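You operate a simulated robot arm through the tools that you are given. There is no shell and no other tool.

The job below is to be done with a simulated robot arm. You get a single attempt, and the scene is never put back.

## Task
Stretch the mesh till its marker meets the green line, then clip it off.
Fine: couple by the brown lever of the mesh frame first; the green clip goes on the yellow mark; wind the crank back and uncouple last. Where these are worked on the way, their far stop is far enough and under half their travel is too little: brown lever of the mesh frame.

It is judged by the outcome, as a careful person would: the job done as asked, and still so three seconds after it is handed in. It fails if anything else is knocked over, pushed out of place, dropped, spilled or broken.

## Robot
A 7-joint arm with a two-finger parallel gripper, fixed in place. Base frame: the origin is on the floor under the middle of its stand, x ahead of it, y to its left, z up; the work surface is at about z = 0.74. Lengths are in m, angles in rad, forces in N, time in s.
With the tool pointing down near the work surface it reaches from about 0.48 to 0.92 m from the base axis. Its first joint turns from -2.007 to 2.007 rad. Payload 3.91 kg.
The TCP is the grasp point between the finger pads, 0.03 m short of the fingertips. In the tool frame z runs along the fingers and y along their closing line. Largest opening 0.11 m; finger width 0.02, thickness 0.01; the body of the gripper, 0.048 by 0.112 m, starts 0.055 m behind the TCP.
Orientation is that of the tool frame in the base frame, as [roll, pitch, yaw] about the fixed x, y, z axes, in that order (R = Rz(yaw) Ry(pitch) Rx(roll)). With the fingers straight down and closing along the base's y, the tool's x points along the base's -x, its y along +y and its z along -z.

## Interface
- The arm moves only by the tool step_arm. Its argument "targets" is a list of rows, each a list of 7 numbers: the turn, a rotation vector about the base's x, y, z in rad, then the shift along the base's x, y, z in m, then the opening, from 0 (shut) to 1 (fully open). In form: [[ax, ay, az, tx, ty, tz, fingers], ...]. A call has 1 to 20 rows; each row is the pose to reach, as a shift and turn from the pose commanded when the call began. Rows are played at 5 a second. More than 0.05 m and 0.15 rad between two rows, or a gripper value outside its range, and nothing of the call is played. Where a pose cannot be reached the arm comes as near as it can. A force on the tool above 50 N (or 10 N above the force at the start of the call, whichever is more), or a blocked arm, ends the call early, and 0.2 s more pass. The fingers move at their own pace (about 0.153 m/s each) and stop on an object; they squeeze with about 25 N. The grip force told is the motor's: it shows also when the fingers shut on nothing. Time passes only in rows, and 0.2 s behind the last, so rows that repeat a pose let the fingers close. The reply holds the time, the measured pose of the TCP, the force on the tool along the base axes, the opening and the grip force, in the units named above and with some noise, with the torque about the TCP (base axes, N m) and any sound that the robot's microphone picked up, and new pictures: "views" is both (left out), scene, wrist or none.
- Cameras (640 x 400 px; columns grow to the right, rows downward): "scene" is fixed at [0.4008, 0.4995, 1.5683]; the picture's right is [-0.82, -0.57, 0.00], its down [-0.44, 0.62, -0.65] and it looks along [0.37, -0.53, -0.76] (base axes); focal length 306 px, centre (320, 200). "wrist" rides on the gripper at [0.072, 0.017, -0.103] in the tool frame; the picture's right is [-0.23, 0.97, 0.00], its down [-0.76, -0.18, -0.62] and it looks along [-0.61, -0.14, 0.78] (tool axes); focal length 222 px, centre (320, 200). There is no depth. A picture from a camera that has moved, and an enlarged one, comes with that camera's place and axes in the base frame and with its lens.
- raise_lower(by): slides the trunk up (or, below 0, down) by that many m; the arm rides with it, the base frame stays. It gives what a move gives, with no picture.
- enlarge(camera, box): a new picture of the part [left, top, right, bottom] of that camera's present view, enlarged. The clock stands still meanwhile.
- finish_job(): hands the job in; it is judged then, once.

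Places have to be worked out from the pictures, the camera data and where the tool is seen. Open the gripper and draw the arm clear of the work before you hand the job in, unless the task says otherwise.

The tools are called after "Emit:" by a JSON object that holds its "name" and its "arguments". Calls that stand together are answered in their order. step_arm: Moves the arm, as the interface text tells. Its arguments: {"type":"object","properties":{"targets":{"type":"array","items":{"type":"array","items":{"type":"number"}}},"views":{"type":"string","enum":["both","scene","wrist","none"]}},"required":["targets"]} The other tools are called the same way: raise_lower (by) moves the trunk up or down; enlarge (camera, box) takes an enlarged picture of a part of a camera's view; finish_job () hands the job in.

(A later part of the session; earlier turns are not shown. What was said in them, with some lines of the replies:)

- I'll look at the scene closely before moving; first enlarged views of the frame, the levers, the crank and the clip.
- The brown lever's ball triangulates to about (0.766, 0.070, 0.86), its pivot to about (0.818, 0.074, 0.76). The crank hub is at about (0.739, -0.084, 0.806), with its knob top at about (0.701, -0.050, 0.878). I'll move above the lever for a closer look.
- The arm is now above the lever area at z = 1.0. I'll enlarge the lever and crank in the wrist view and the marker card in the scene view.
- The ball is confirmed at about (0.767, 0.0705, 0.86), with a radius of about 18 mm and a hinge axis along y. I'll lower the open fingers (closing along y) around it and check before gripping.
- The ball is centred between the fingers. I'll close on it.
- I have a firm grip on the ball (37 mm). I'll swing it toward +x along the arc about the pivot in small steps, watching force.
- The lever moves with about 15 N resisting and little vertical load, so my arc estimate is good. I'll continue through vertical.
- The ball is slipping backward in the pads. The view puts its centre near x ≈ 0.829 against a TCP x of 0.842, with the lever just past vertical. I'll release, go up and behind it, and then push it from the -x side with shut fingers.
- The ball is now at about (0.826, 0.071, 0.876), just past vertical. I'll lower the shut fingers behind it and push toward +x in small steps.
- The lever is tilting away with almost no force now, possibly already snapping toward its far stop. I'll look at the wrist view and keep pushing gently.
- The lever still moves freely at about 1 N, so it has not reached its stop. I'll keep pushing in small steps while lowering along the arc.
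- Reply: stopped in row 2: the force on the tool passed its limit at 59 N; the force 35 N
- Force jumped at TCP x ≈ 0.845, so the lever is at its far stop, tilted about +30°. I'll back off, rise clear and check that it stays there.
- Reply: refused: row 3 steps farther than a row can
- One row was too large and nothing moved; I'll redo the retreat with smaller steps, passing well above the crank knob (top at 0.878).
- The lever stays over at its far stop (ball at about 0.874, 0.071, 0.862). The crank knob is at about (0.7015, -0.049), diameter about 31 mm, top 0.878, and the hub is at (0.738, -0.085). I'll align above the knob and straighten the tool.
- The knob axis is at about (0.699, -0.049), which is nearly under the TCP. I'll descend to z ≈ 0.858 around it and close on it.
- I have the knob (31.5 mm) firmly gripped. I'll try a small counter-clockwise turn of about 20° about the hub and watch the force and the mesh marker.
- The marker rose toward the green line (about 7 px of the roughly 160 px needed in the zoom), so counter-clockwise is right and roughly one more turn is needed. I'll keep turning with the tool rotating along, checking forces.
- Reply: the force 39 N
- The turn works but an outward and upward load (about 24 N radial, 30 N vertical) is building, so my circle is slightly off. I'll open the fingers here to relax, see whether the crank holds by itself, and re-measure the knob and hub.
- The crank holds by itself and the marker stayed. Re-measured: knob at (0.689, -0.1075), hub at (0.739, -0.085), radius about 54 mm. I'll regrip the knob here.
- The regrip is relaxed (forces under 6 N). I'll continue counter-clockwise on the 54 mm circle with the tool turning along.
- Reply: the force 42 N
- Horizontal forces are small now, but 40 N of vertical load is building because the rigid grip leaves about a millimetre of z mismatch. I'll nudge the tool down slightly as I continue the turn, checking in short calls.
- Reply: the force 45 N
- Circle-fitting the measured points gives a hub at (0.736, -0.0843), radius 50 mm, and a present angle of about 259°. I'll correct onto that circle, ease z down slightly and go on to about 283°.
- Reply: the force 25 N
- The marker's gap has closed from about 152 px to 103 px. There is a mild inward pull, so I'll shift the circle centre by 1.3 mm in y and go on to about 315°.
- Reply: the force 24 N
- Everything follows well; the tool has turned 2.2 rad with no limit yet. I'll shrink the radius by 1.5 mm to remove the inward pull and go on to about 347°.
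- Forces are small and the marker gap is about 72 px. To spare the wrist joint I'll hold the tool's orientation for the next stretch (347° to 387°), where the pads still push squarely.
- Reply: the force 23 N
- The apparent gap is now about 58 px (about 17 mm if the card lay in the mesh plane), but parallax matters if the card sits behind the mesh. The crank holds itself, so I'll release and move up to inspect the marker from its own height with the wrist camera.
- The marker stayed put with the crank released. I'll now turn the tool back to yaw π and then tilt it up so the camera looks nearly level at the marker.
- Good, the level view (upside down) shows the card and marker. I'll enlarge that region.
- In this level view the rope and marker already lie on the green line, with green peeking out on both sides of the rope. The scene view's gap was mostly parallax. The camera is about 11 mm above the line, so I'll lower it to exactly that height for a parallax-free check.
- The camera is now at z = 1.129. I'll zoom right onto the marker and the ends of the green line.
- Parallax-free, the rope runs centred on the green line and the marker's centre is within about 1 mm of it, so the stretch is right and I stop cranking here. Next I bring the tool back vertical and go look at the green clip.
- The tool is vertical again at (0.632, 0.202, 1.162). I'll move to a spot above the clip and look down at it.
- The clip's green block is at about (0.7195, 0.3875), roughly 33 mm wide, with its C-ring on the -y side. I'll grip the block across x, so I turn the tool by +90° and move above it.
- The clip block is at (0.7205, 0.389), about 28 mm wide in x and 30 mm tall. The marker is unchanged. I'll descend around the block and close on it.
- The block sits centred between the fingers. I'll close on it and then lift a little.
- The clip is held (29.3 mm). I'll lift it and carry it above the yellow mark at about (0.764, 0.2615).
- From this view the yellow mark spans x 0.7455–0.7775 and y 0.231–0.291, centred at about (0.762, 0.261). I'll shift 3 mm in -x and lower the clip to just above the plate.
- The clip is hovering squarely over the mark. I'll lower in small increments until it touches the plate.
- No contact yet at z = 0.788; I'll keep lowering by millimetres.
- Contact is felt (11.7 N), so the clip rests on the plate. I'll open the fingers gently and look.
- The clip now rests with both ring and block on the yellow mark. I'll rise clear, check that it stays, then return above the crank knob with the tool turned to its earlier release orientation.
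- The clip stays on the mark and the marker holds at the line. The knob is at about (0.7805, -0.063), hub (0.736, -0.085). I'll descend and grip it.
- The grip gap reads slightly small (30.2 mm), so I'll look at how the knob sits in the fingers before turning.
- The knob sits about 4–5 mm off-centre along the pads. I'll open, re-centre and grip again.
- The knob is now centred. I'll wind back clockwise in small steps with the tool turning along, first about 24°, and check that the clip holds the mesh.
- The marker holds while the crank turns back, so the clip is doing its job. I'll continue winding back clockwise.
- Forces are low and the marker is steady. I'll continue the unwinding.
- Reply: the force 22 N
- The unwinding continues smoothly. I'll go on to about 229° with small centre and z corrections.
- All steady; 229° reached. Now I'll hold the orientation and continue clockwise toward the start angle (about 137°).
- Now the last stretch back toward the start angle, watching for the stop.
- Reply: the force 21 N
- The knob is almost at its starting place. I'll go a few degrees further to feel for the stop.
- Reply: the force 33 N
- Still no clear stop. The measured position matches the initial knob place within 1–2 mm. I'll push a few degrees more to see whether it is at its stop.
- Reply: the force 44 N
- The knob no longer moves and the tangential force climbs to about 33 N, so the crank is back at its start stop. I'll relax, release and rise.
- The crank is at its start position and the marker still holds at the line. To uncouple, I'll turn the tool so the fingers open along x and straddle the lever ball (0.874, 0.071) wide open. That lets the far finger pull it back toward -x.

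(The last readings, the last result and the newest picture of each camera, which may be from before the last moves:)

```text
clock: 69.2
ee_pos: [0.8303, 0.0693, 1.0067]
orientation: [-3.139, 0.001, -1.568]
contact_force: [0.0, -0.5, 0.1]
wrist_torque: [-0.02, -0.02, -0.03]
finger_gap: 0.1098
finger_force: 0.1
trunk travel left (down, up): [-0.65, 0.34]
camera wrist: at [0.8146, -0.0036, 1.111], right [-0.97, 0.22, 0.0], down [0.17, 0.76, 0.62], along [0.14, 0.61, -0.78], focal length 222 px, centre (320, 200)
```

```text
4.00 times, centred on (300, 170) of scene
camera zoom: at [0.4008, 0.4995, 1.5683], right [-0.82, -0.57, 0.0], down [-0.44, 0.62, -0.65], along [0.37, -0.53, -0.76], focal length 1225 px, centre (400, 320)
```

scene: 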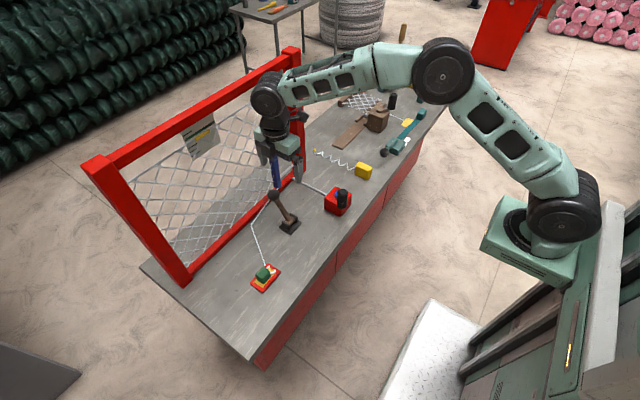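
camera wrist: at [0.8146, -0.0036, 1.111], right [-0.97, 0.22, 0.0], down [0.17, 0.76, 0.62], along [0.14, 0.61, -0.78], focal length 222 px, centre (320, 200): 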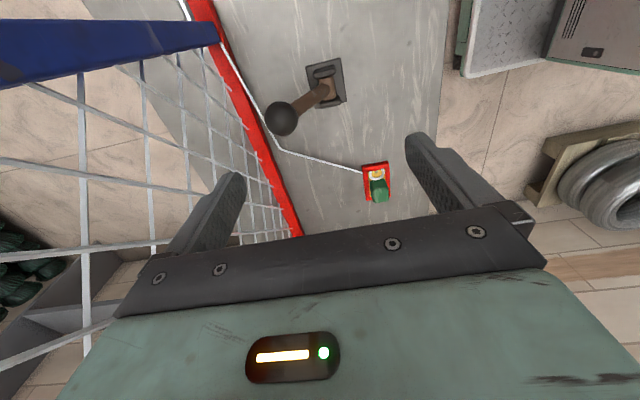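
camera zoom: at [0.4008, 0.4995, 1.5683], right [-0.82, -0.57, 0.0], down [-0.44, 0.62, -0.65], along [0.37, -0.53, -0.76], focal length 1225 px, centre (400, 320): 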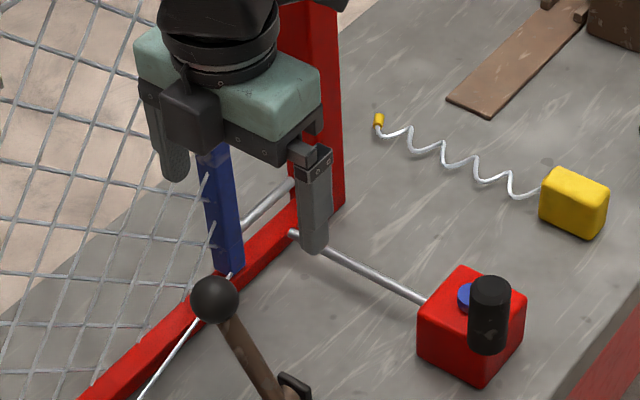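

The ball is confirmed at (0.875, 0.070) and the frame's front face at x ≈ 0.925–0.93. With the TCP at x ≈ 0.847 the far finger comes down between ball and frame with clearance, so I descend slowly.

Emit:
{"name": "step_arm", "arguments": {"targets": [[0, 0, 0, 0.0165, 0.0007, -0.02, 1], [0, 0, 0, 0.0165, 0.0007, -0.05, 1], [0, 0, 0, 0.0165, 0.0007, -0.075, 1], [0, 0, 0, 0.0165, 0.0007, -0.095, 1], [0, 0, 0, 0.0165, 0.0007, -0.095, 1]], "views": "both"}}

Emit:
{"name": "enlarge", "arguments": {"camera": "wrist", "box": [160, 60, 480, 240]}}

Emit:
{"name": "enlarge", "arguments": {"camera": "scene", "box": [220, 130, 380, 230]}}

```text
clock: 70.4
ee_pos: [0.8444, 0.0682, 0.9123]
orientation: [-3.139, 0.001, -1.57]
contact_force: [0.6, 0.3, -0.1]
wrist_torque: [0.0, 0.04, -0.02]
finger_gap: 0.1099
finger_force: 0.0
trunk travel left (down, up): [-0.65, 0.34]
camera wrist: at [0.8292, -0.0042, 1.0176], right [-0.97, 0.22, 0.0], down [0.17, 0.76, 0.62], along [0.14, 0.61, -0.78], focal length 222 px, centre (320, 200)
```

scene: 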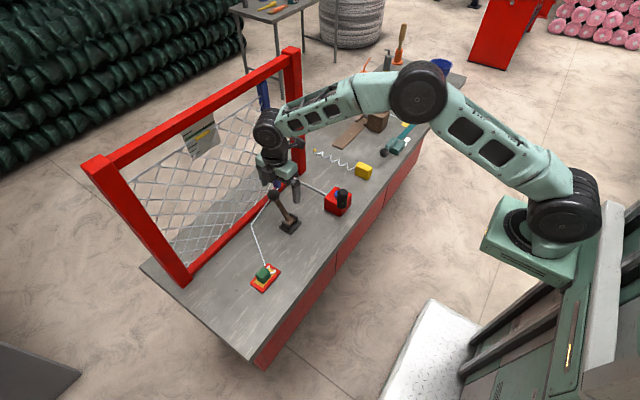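
wrist: 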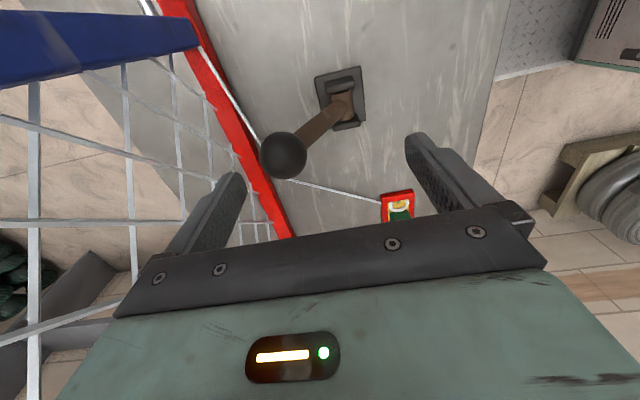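

```text
2.00 times, centred on (320, 150) of wrist
camera zoom: at [0.8292, -0.0042, 1.0176], right [-0.97, 0.22, 0.0], down [0.17, 0.76, 0.62], along [0.14, 0.61, -0.78], focal length 444 px, centre (320, 300)
```

zoom: 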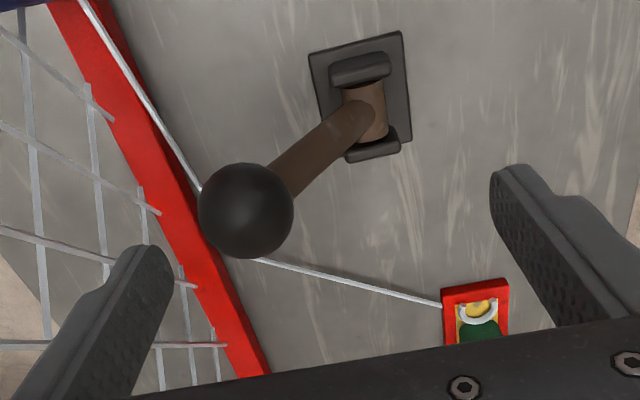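

```text
4.00 times, centred on (300, 180) of scene
camera zoom: at [0.4008, 0.4995, 1.5683], right [-0.82, -0.57, 0.0], down [-0.44, 0.62, -0.65], along [0.37, -0.53, -0.76], focal length 1225 px, centre (400, 280)
```

zoom: 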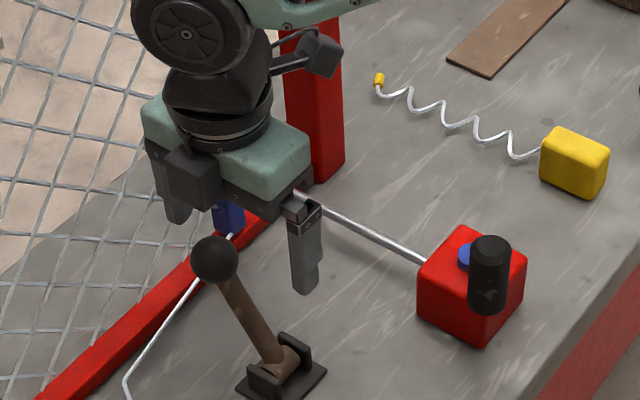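

The ball is still at x ≈ 0.875, and the far finger's inner face is at about 0.899, so there is clearance. I'll descend the last 40 mm.

Emit:
{"name": "step_arm", "arguments": {"targets": [[0, 0, 0, 0.001, 0.001, -0.015, 1], [0, 0, 0, 0.001, 0.001, -0.03, 1], [0, 0, 0, 0.001, 0.001, -0.041, 1], [0, 0, 0, 0.001, 0.001, -0.041, 1]], "views": "wrist"}}

```text
clock: 71.4
ee_pos: [0.8483, 0.0697, 0.8708]
orientation: [-3.14, 0.002, -1.566]
contact_force: [0.6, 0.6, 0.7]
wrist_torque: [0.01, -0.02, -0.01]
finger_gap: 0.1099
finger_force: 0.1
trunk travel left (down, up): [-0.65, 0.34]
camera wrist: at [0.8323, -0.0022, 0.9752], right [-0.97, 0.22, 0.0], down [0.17, 0.76, 0.62], along [0.14, 0.61, -0.78], focal length 222 px, centre (320, 200)
```

wrist: 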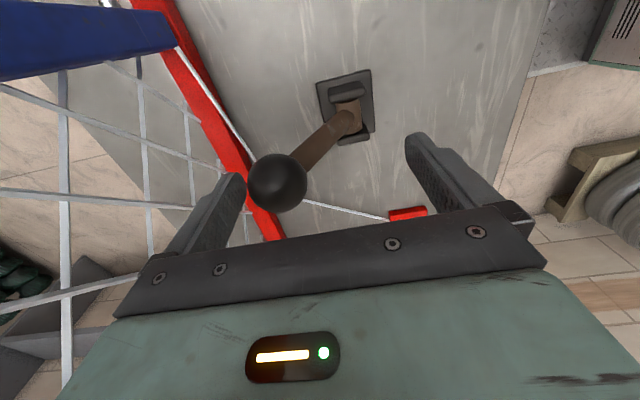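

The fingers straddle the ball cleanly. Now I pull toward -x so the far finger brings the lever back.

Emit:
{"name": "step_arm", "arguments": {"targets": [[0, 0, 0, -0.01, 0, 0, 1], [0, 0, 0, -0.02, 0, 0, 1], [0, 0, 0, -0.03, 0, 0.001, 1], [0, 0, 0, -0.04, 0, 0.002, 1], [0, 0, 0, -0.05, 0, 0.003, 1], [0, 0, 0, -0.06, 0, 0.003, 1], [0, 0, 0, -0.07, 0, 0.003, 1]], "views": "wrist"}}

Emit:
{"name": "enlarge", "arguments": {"camera": "scene", "box": [176, 110, 240, 150]}}

```text
clock: 73.0
ee_pos: [0.7766, 0.0709, 0.8723]
orientation: [-3.141, 0.001, -1.57]
contact_force: [1.4, -1.0, -0.4]
wrist_torque: [0.0, 0.01, -0.03]
finger_gap: 0.1101
finger_force: 0.0
trunk travel left (down, up): [-0.65, 0.34]
camera wrist: at [0.7604, -0.0015, 0.9772], right [-0.97, 0.23, 0.0], down [0.18, 0.76, 0.62], along [0.14, 0.61, -0.78], focal length 222 px, centre (320, 200)
```

wrist: 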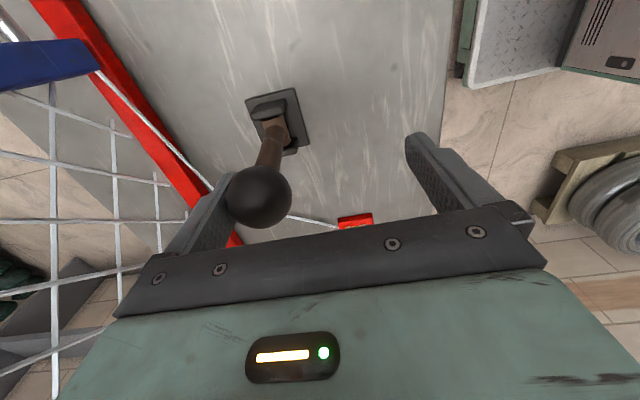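

```text
10.00 times, centred on (208, 130) of scene
camera zoom: at [0.4008, 0.4995, 1.5683], right [-0.82, -0.57, 0.0], down [-0.44, 0.62, -0.65], along [0.37, -0.53, -0.76], focal length 3062 px, centre (1440, 900)
```

zoom: 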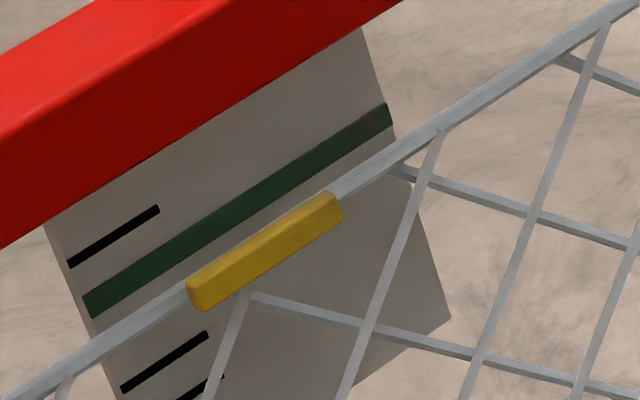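

The lever follows with about 1 N and the marker stays. I'll continue pulling to its near stop.

Emit:
{"name": "step_arm", "arguments": {"targets": [[0, 0, 0, -0.01, 0, 0, 1], [0, 0, 0, -0.02, 0, -0.002, 1], [0, 0, 0, -0.03, 0, -0.004, 1], [0, 0, 0, -0.038, 0, -0.006, 1], [0, 0, 0, -0.043, 0, -0.007, 1], [0, 0, 0, -0.047, 0, -0.007, 1]], "views": "both"}}

Emit:
{"name": "enlarge", "arguments": {"camera": "scene", "box": [220, 150, 380, 250]}}

Emit:
{"name": "enlarge", "arguments": {"camera": "scene", "box": [176, 110, 240, 150]}}

```text
clock: 74.4
ee_pos: [0.7304, 0.0704, 0.8675]
orientation: [-3.137, 0.002, -1.569]
contact_force: [10.5, 0.2, 2.1]
wrist_torque: [0.01, -0.46, 0.03]
finger_gap: 0.1102
finger_force: 0.0
trunk travel left (down, up): [-0.65, 0.34]
camera wrist: at [0.7146, -0.0024, 0.9726], right [-0.97, 0.23, 0.0], down [0.17, 0.76, 0.63], along [0.14, 0.61, -0.78], focal length 222 px, centre (320, 200)
```

scene: 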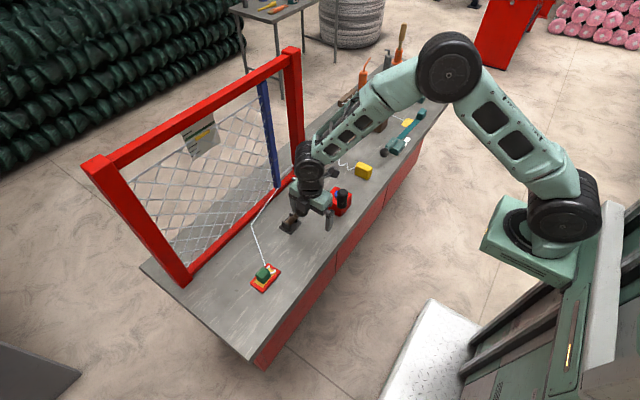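
wrist: 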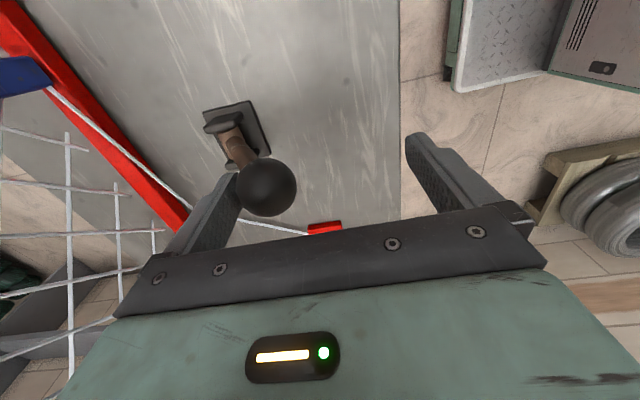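

```text
4.00 times, centred on (300, 200) of scene
camera zoom: at [0.4008, 0.4995, 1.5683], right [-0.82, -0.57, 0.0], down [-0.44, 0.62, -0.65], along [0.37, -0.53, -0.76], focal length 1225 px, centre (400, 200)
```

zoom: 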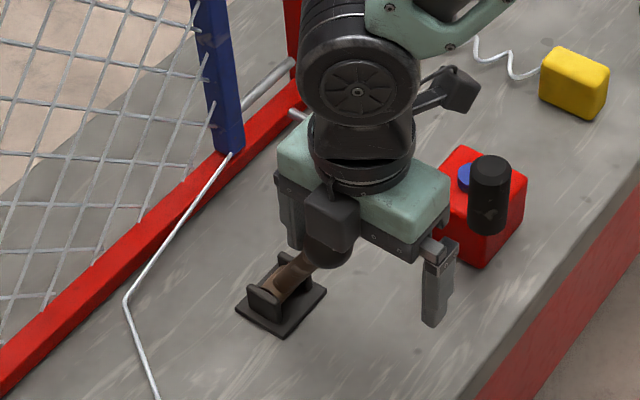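

```text
10.00 times, centred on (208, 130) of scene
camera zoom: at [0.4008, 0.4995, 1.5683], right [-0.82, -0.57, 0.0], down [-0.44, 0.62, -0.65], along [0.37, -0.53, -0.76], focal length 3062 px, centre (1440, 900)
```

zoom: 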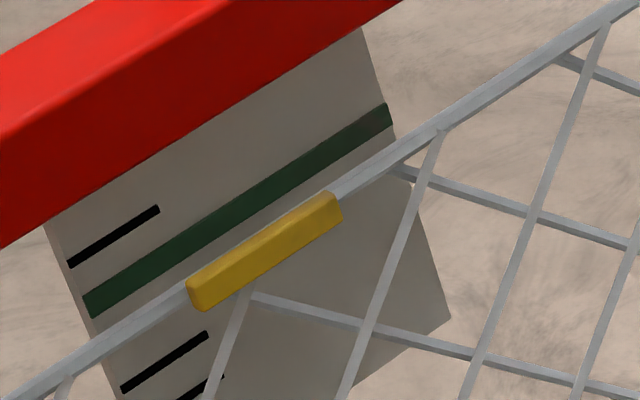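

A 10 N resistance appeared just where the lever started (ball at about 0.767). I'll press 3 mm more to confirm the stop.

Emit:
{"name": "step_arm", "arguments": {"targets": [[0, 0, 0, -0.0015, 0, 0, 1], [0, 0, 0, -0.003, 0, 0, 1]], "views": "none"}}

```text
clock: 75.0
ee_pos: [0.7295, 0.0706, 0.8682]
orientation: [-3.134, 0.004, -1.569]
contact_force: [27.9, 1.2, 4.9]
wrist_torque: [0.08, -1.1, 0.11]
finger_gap: 0.11
finger_force: 0.4
trunk travel left (down, up): [-0.65, 0.34]
```

The near stop is confirmed (28 N without movement), so the lever is uncoupled. I'll ease off, rise clear, and draw the arm back.

Emit:
{"name": "step_arm", "arguments": {"targets": [[0, 0, 0, 0.008, 0, 0, 1], [0, 0, 0, 0.01, 0, 0.02, 1], [0, 0, 0, 0.01, 0, 0.05, 1], [0, 0, 0, 0.01, 0, 0.09, 1], [0, 0, 0, 0.01, 0, 0.13, 1], [0, 0, 0, 0.0, 0, 0.17, 1], [0, 0, 0, -0.03, -0.01, 0.2, 1], [0, 0, 0, -0.06, -0.02, 0.23, 1], [0, 0, 0, -0.09, -0.03, 0.26, 1], [0, 0, 0, -0.12, -0.04, 0.28, 1], [0, 0, 0, -0.12, -0.04, 0.28, 1]], "views": "both"}}

Emit:
{"name": "enlarge", "arguments": {"camera": "scene", "box": [220, 150, 380, 250]}}

Emit:
{"name": "enlarge", "arguments": {"camera": "scene", "box": [176, 110, 240, 150]}}

Emit:
{"name": "enlarge", "arguments": {"camera": "scene", "box": [220, 200, 316, 300]}}

```text
clock: 77.4
ee_pos: [0.607, 0.0307, 1.1469]
orientation: [-3.139, 0.001, -1.568]
contact_force: [1.0, 0.8, 0.7]
wrist_torque: [-0.01, -0.01, -0.01]
finger_gap: 0.1101
finger_force: 0.0
trunk travel left (down, up): [-0.65, 0.34]
camera wrist: at [0.5917, -0.0418, 1.2516], right [-0.97, 0.22, 0.0], down [0.18, 0.76, 0.62], along [0.14, 0.61, -0.78], focal length 222 px, centre (320, 200)
```

scene: 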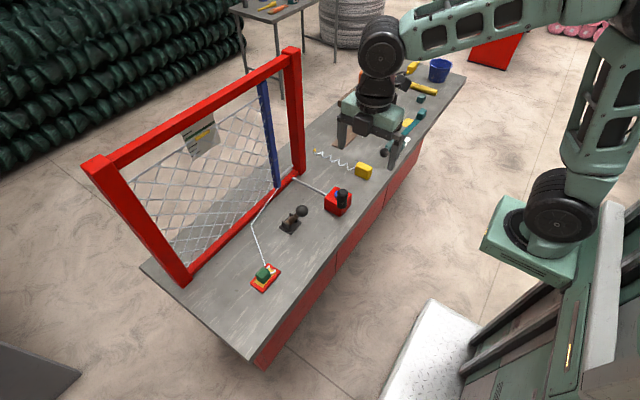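
wrist: 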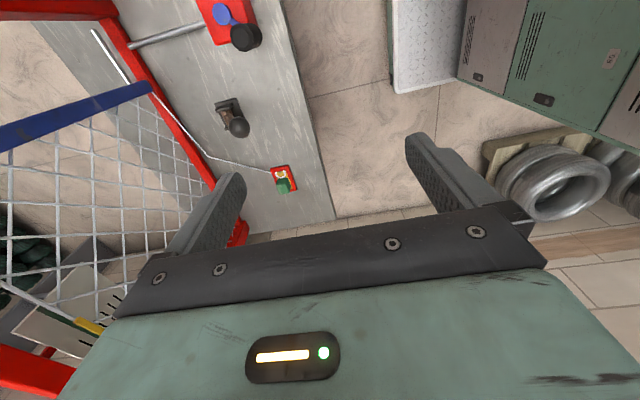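

```text
4.00 times, centred on (300, 200) of scene
camera zoom: at [0.4008, 0.4995, 1.5683], right [-0.82, -0.57, 0.0], down [-0.44, 0.62, -0.65], along [0.37, -0.53, -0.76], focal length 1225 px, centre (400, 200)
```

zoom: 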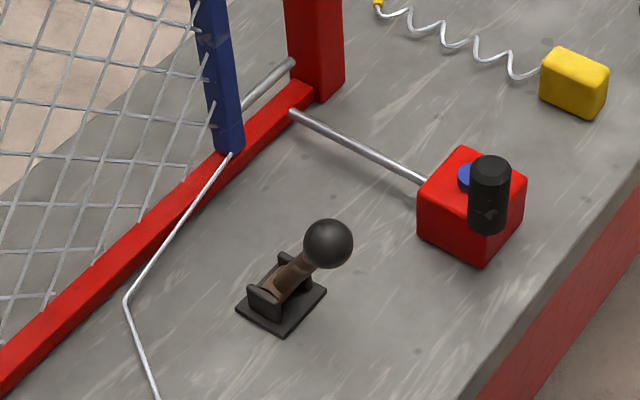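

```text
10.00 times, centred on (208, 130) of scene
camera zoom: at [0.4008, 0.4995, 1.5683], right [-0.82, -0.57, 0.0], down [-0.44, 0.62, -0.65], along [0.37, -0.53, -0.76], focal length 3062 px, centre (1440, 900)
```

zoom: 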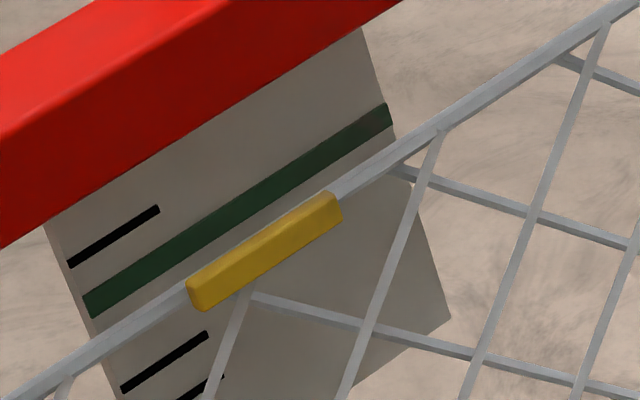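

```text
4.00 times, centred on (268, 250) of scene
camera zoom: at [0.4008, 0.4995, 1.5683], right [-0.82, -0.57, 0.0], down [-0.44, 0.62, -0.65], along [0.37, -0.53, -0.76], focal length 1225 px, centre (528, 0)
```

zoom: 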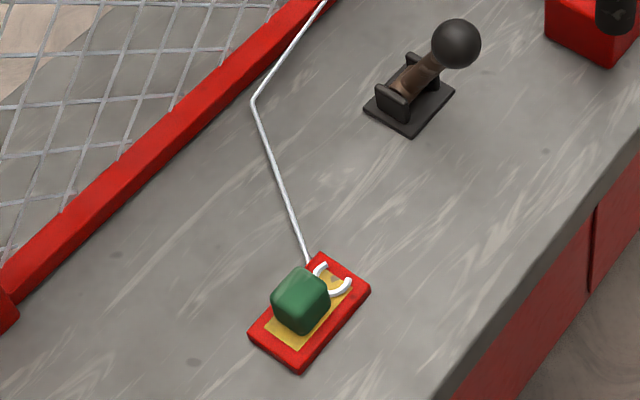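

The lever is back at its near stop, the crank is at its start, the clip is on the yellow mark, and the marker still sits on the green line. The gripper is open and the arm is clear, so I'm handing the job in.

Emit:
{"name": "finish_job", "arguments": {}}

```text
The job is handed in.
```

The mesh is stretched so that its marker sits on the green line, and the green clip on the yellow mark is holding it there. The job is handed in; the tool reported no verdict.

- **Coupling:** I pushed the brown lever over to its far stop before touching the crank.
- **Stretch:** I turned the crank about 250° counter-clockwise. With the wrist camera level with the line, the marker's centre was within about 1 mm of it. From the scene camera the marker looks lower than it is, because the card hangs behind the mesh.
- **Clip:** The green clip sits on the yellow mark with its block and nearly all of its ring over the yellow area.
- **Release:** I wound the crank back to its start stop, then pulled the lever back to its near stop to uncouple. The marker did not move during either step.

Nothing else was knocked over or moved. The gripper is open and the arm is clear of the work.
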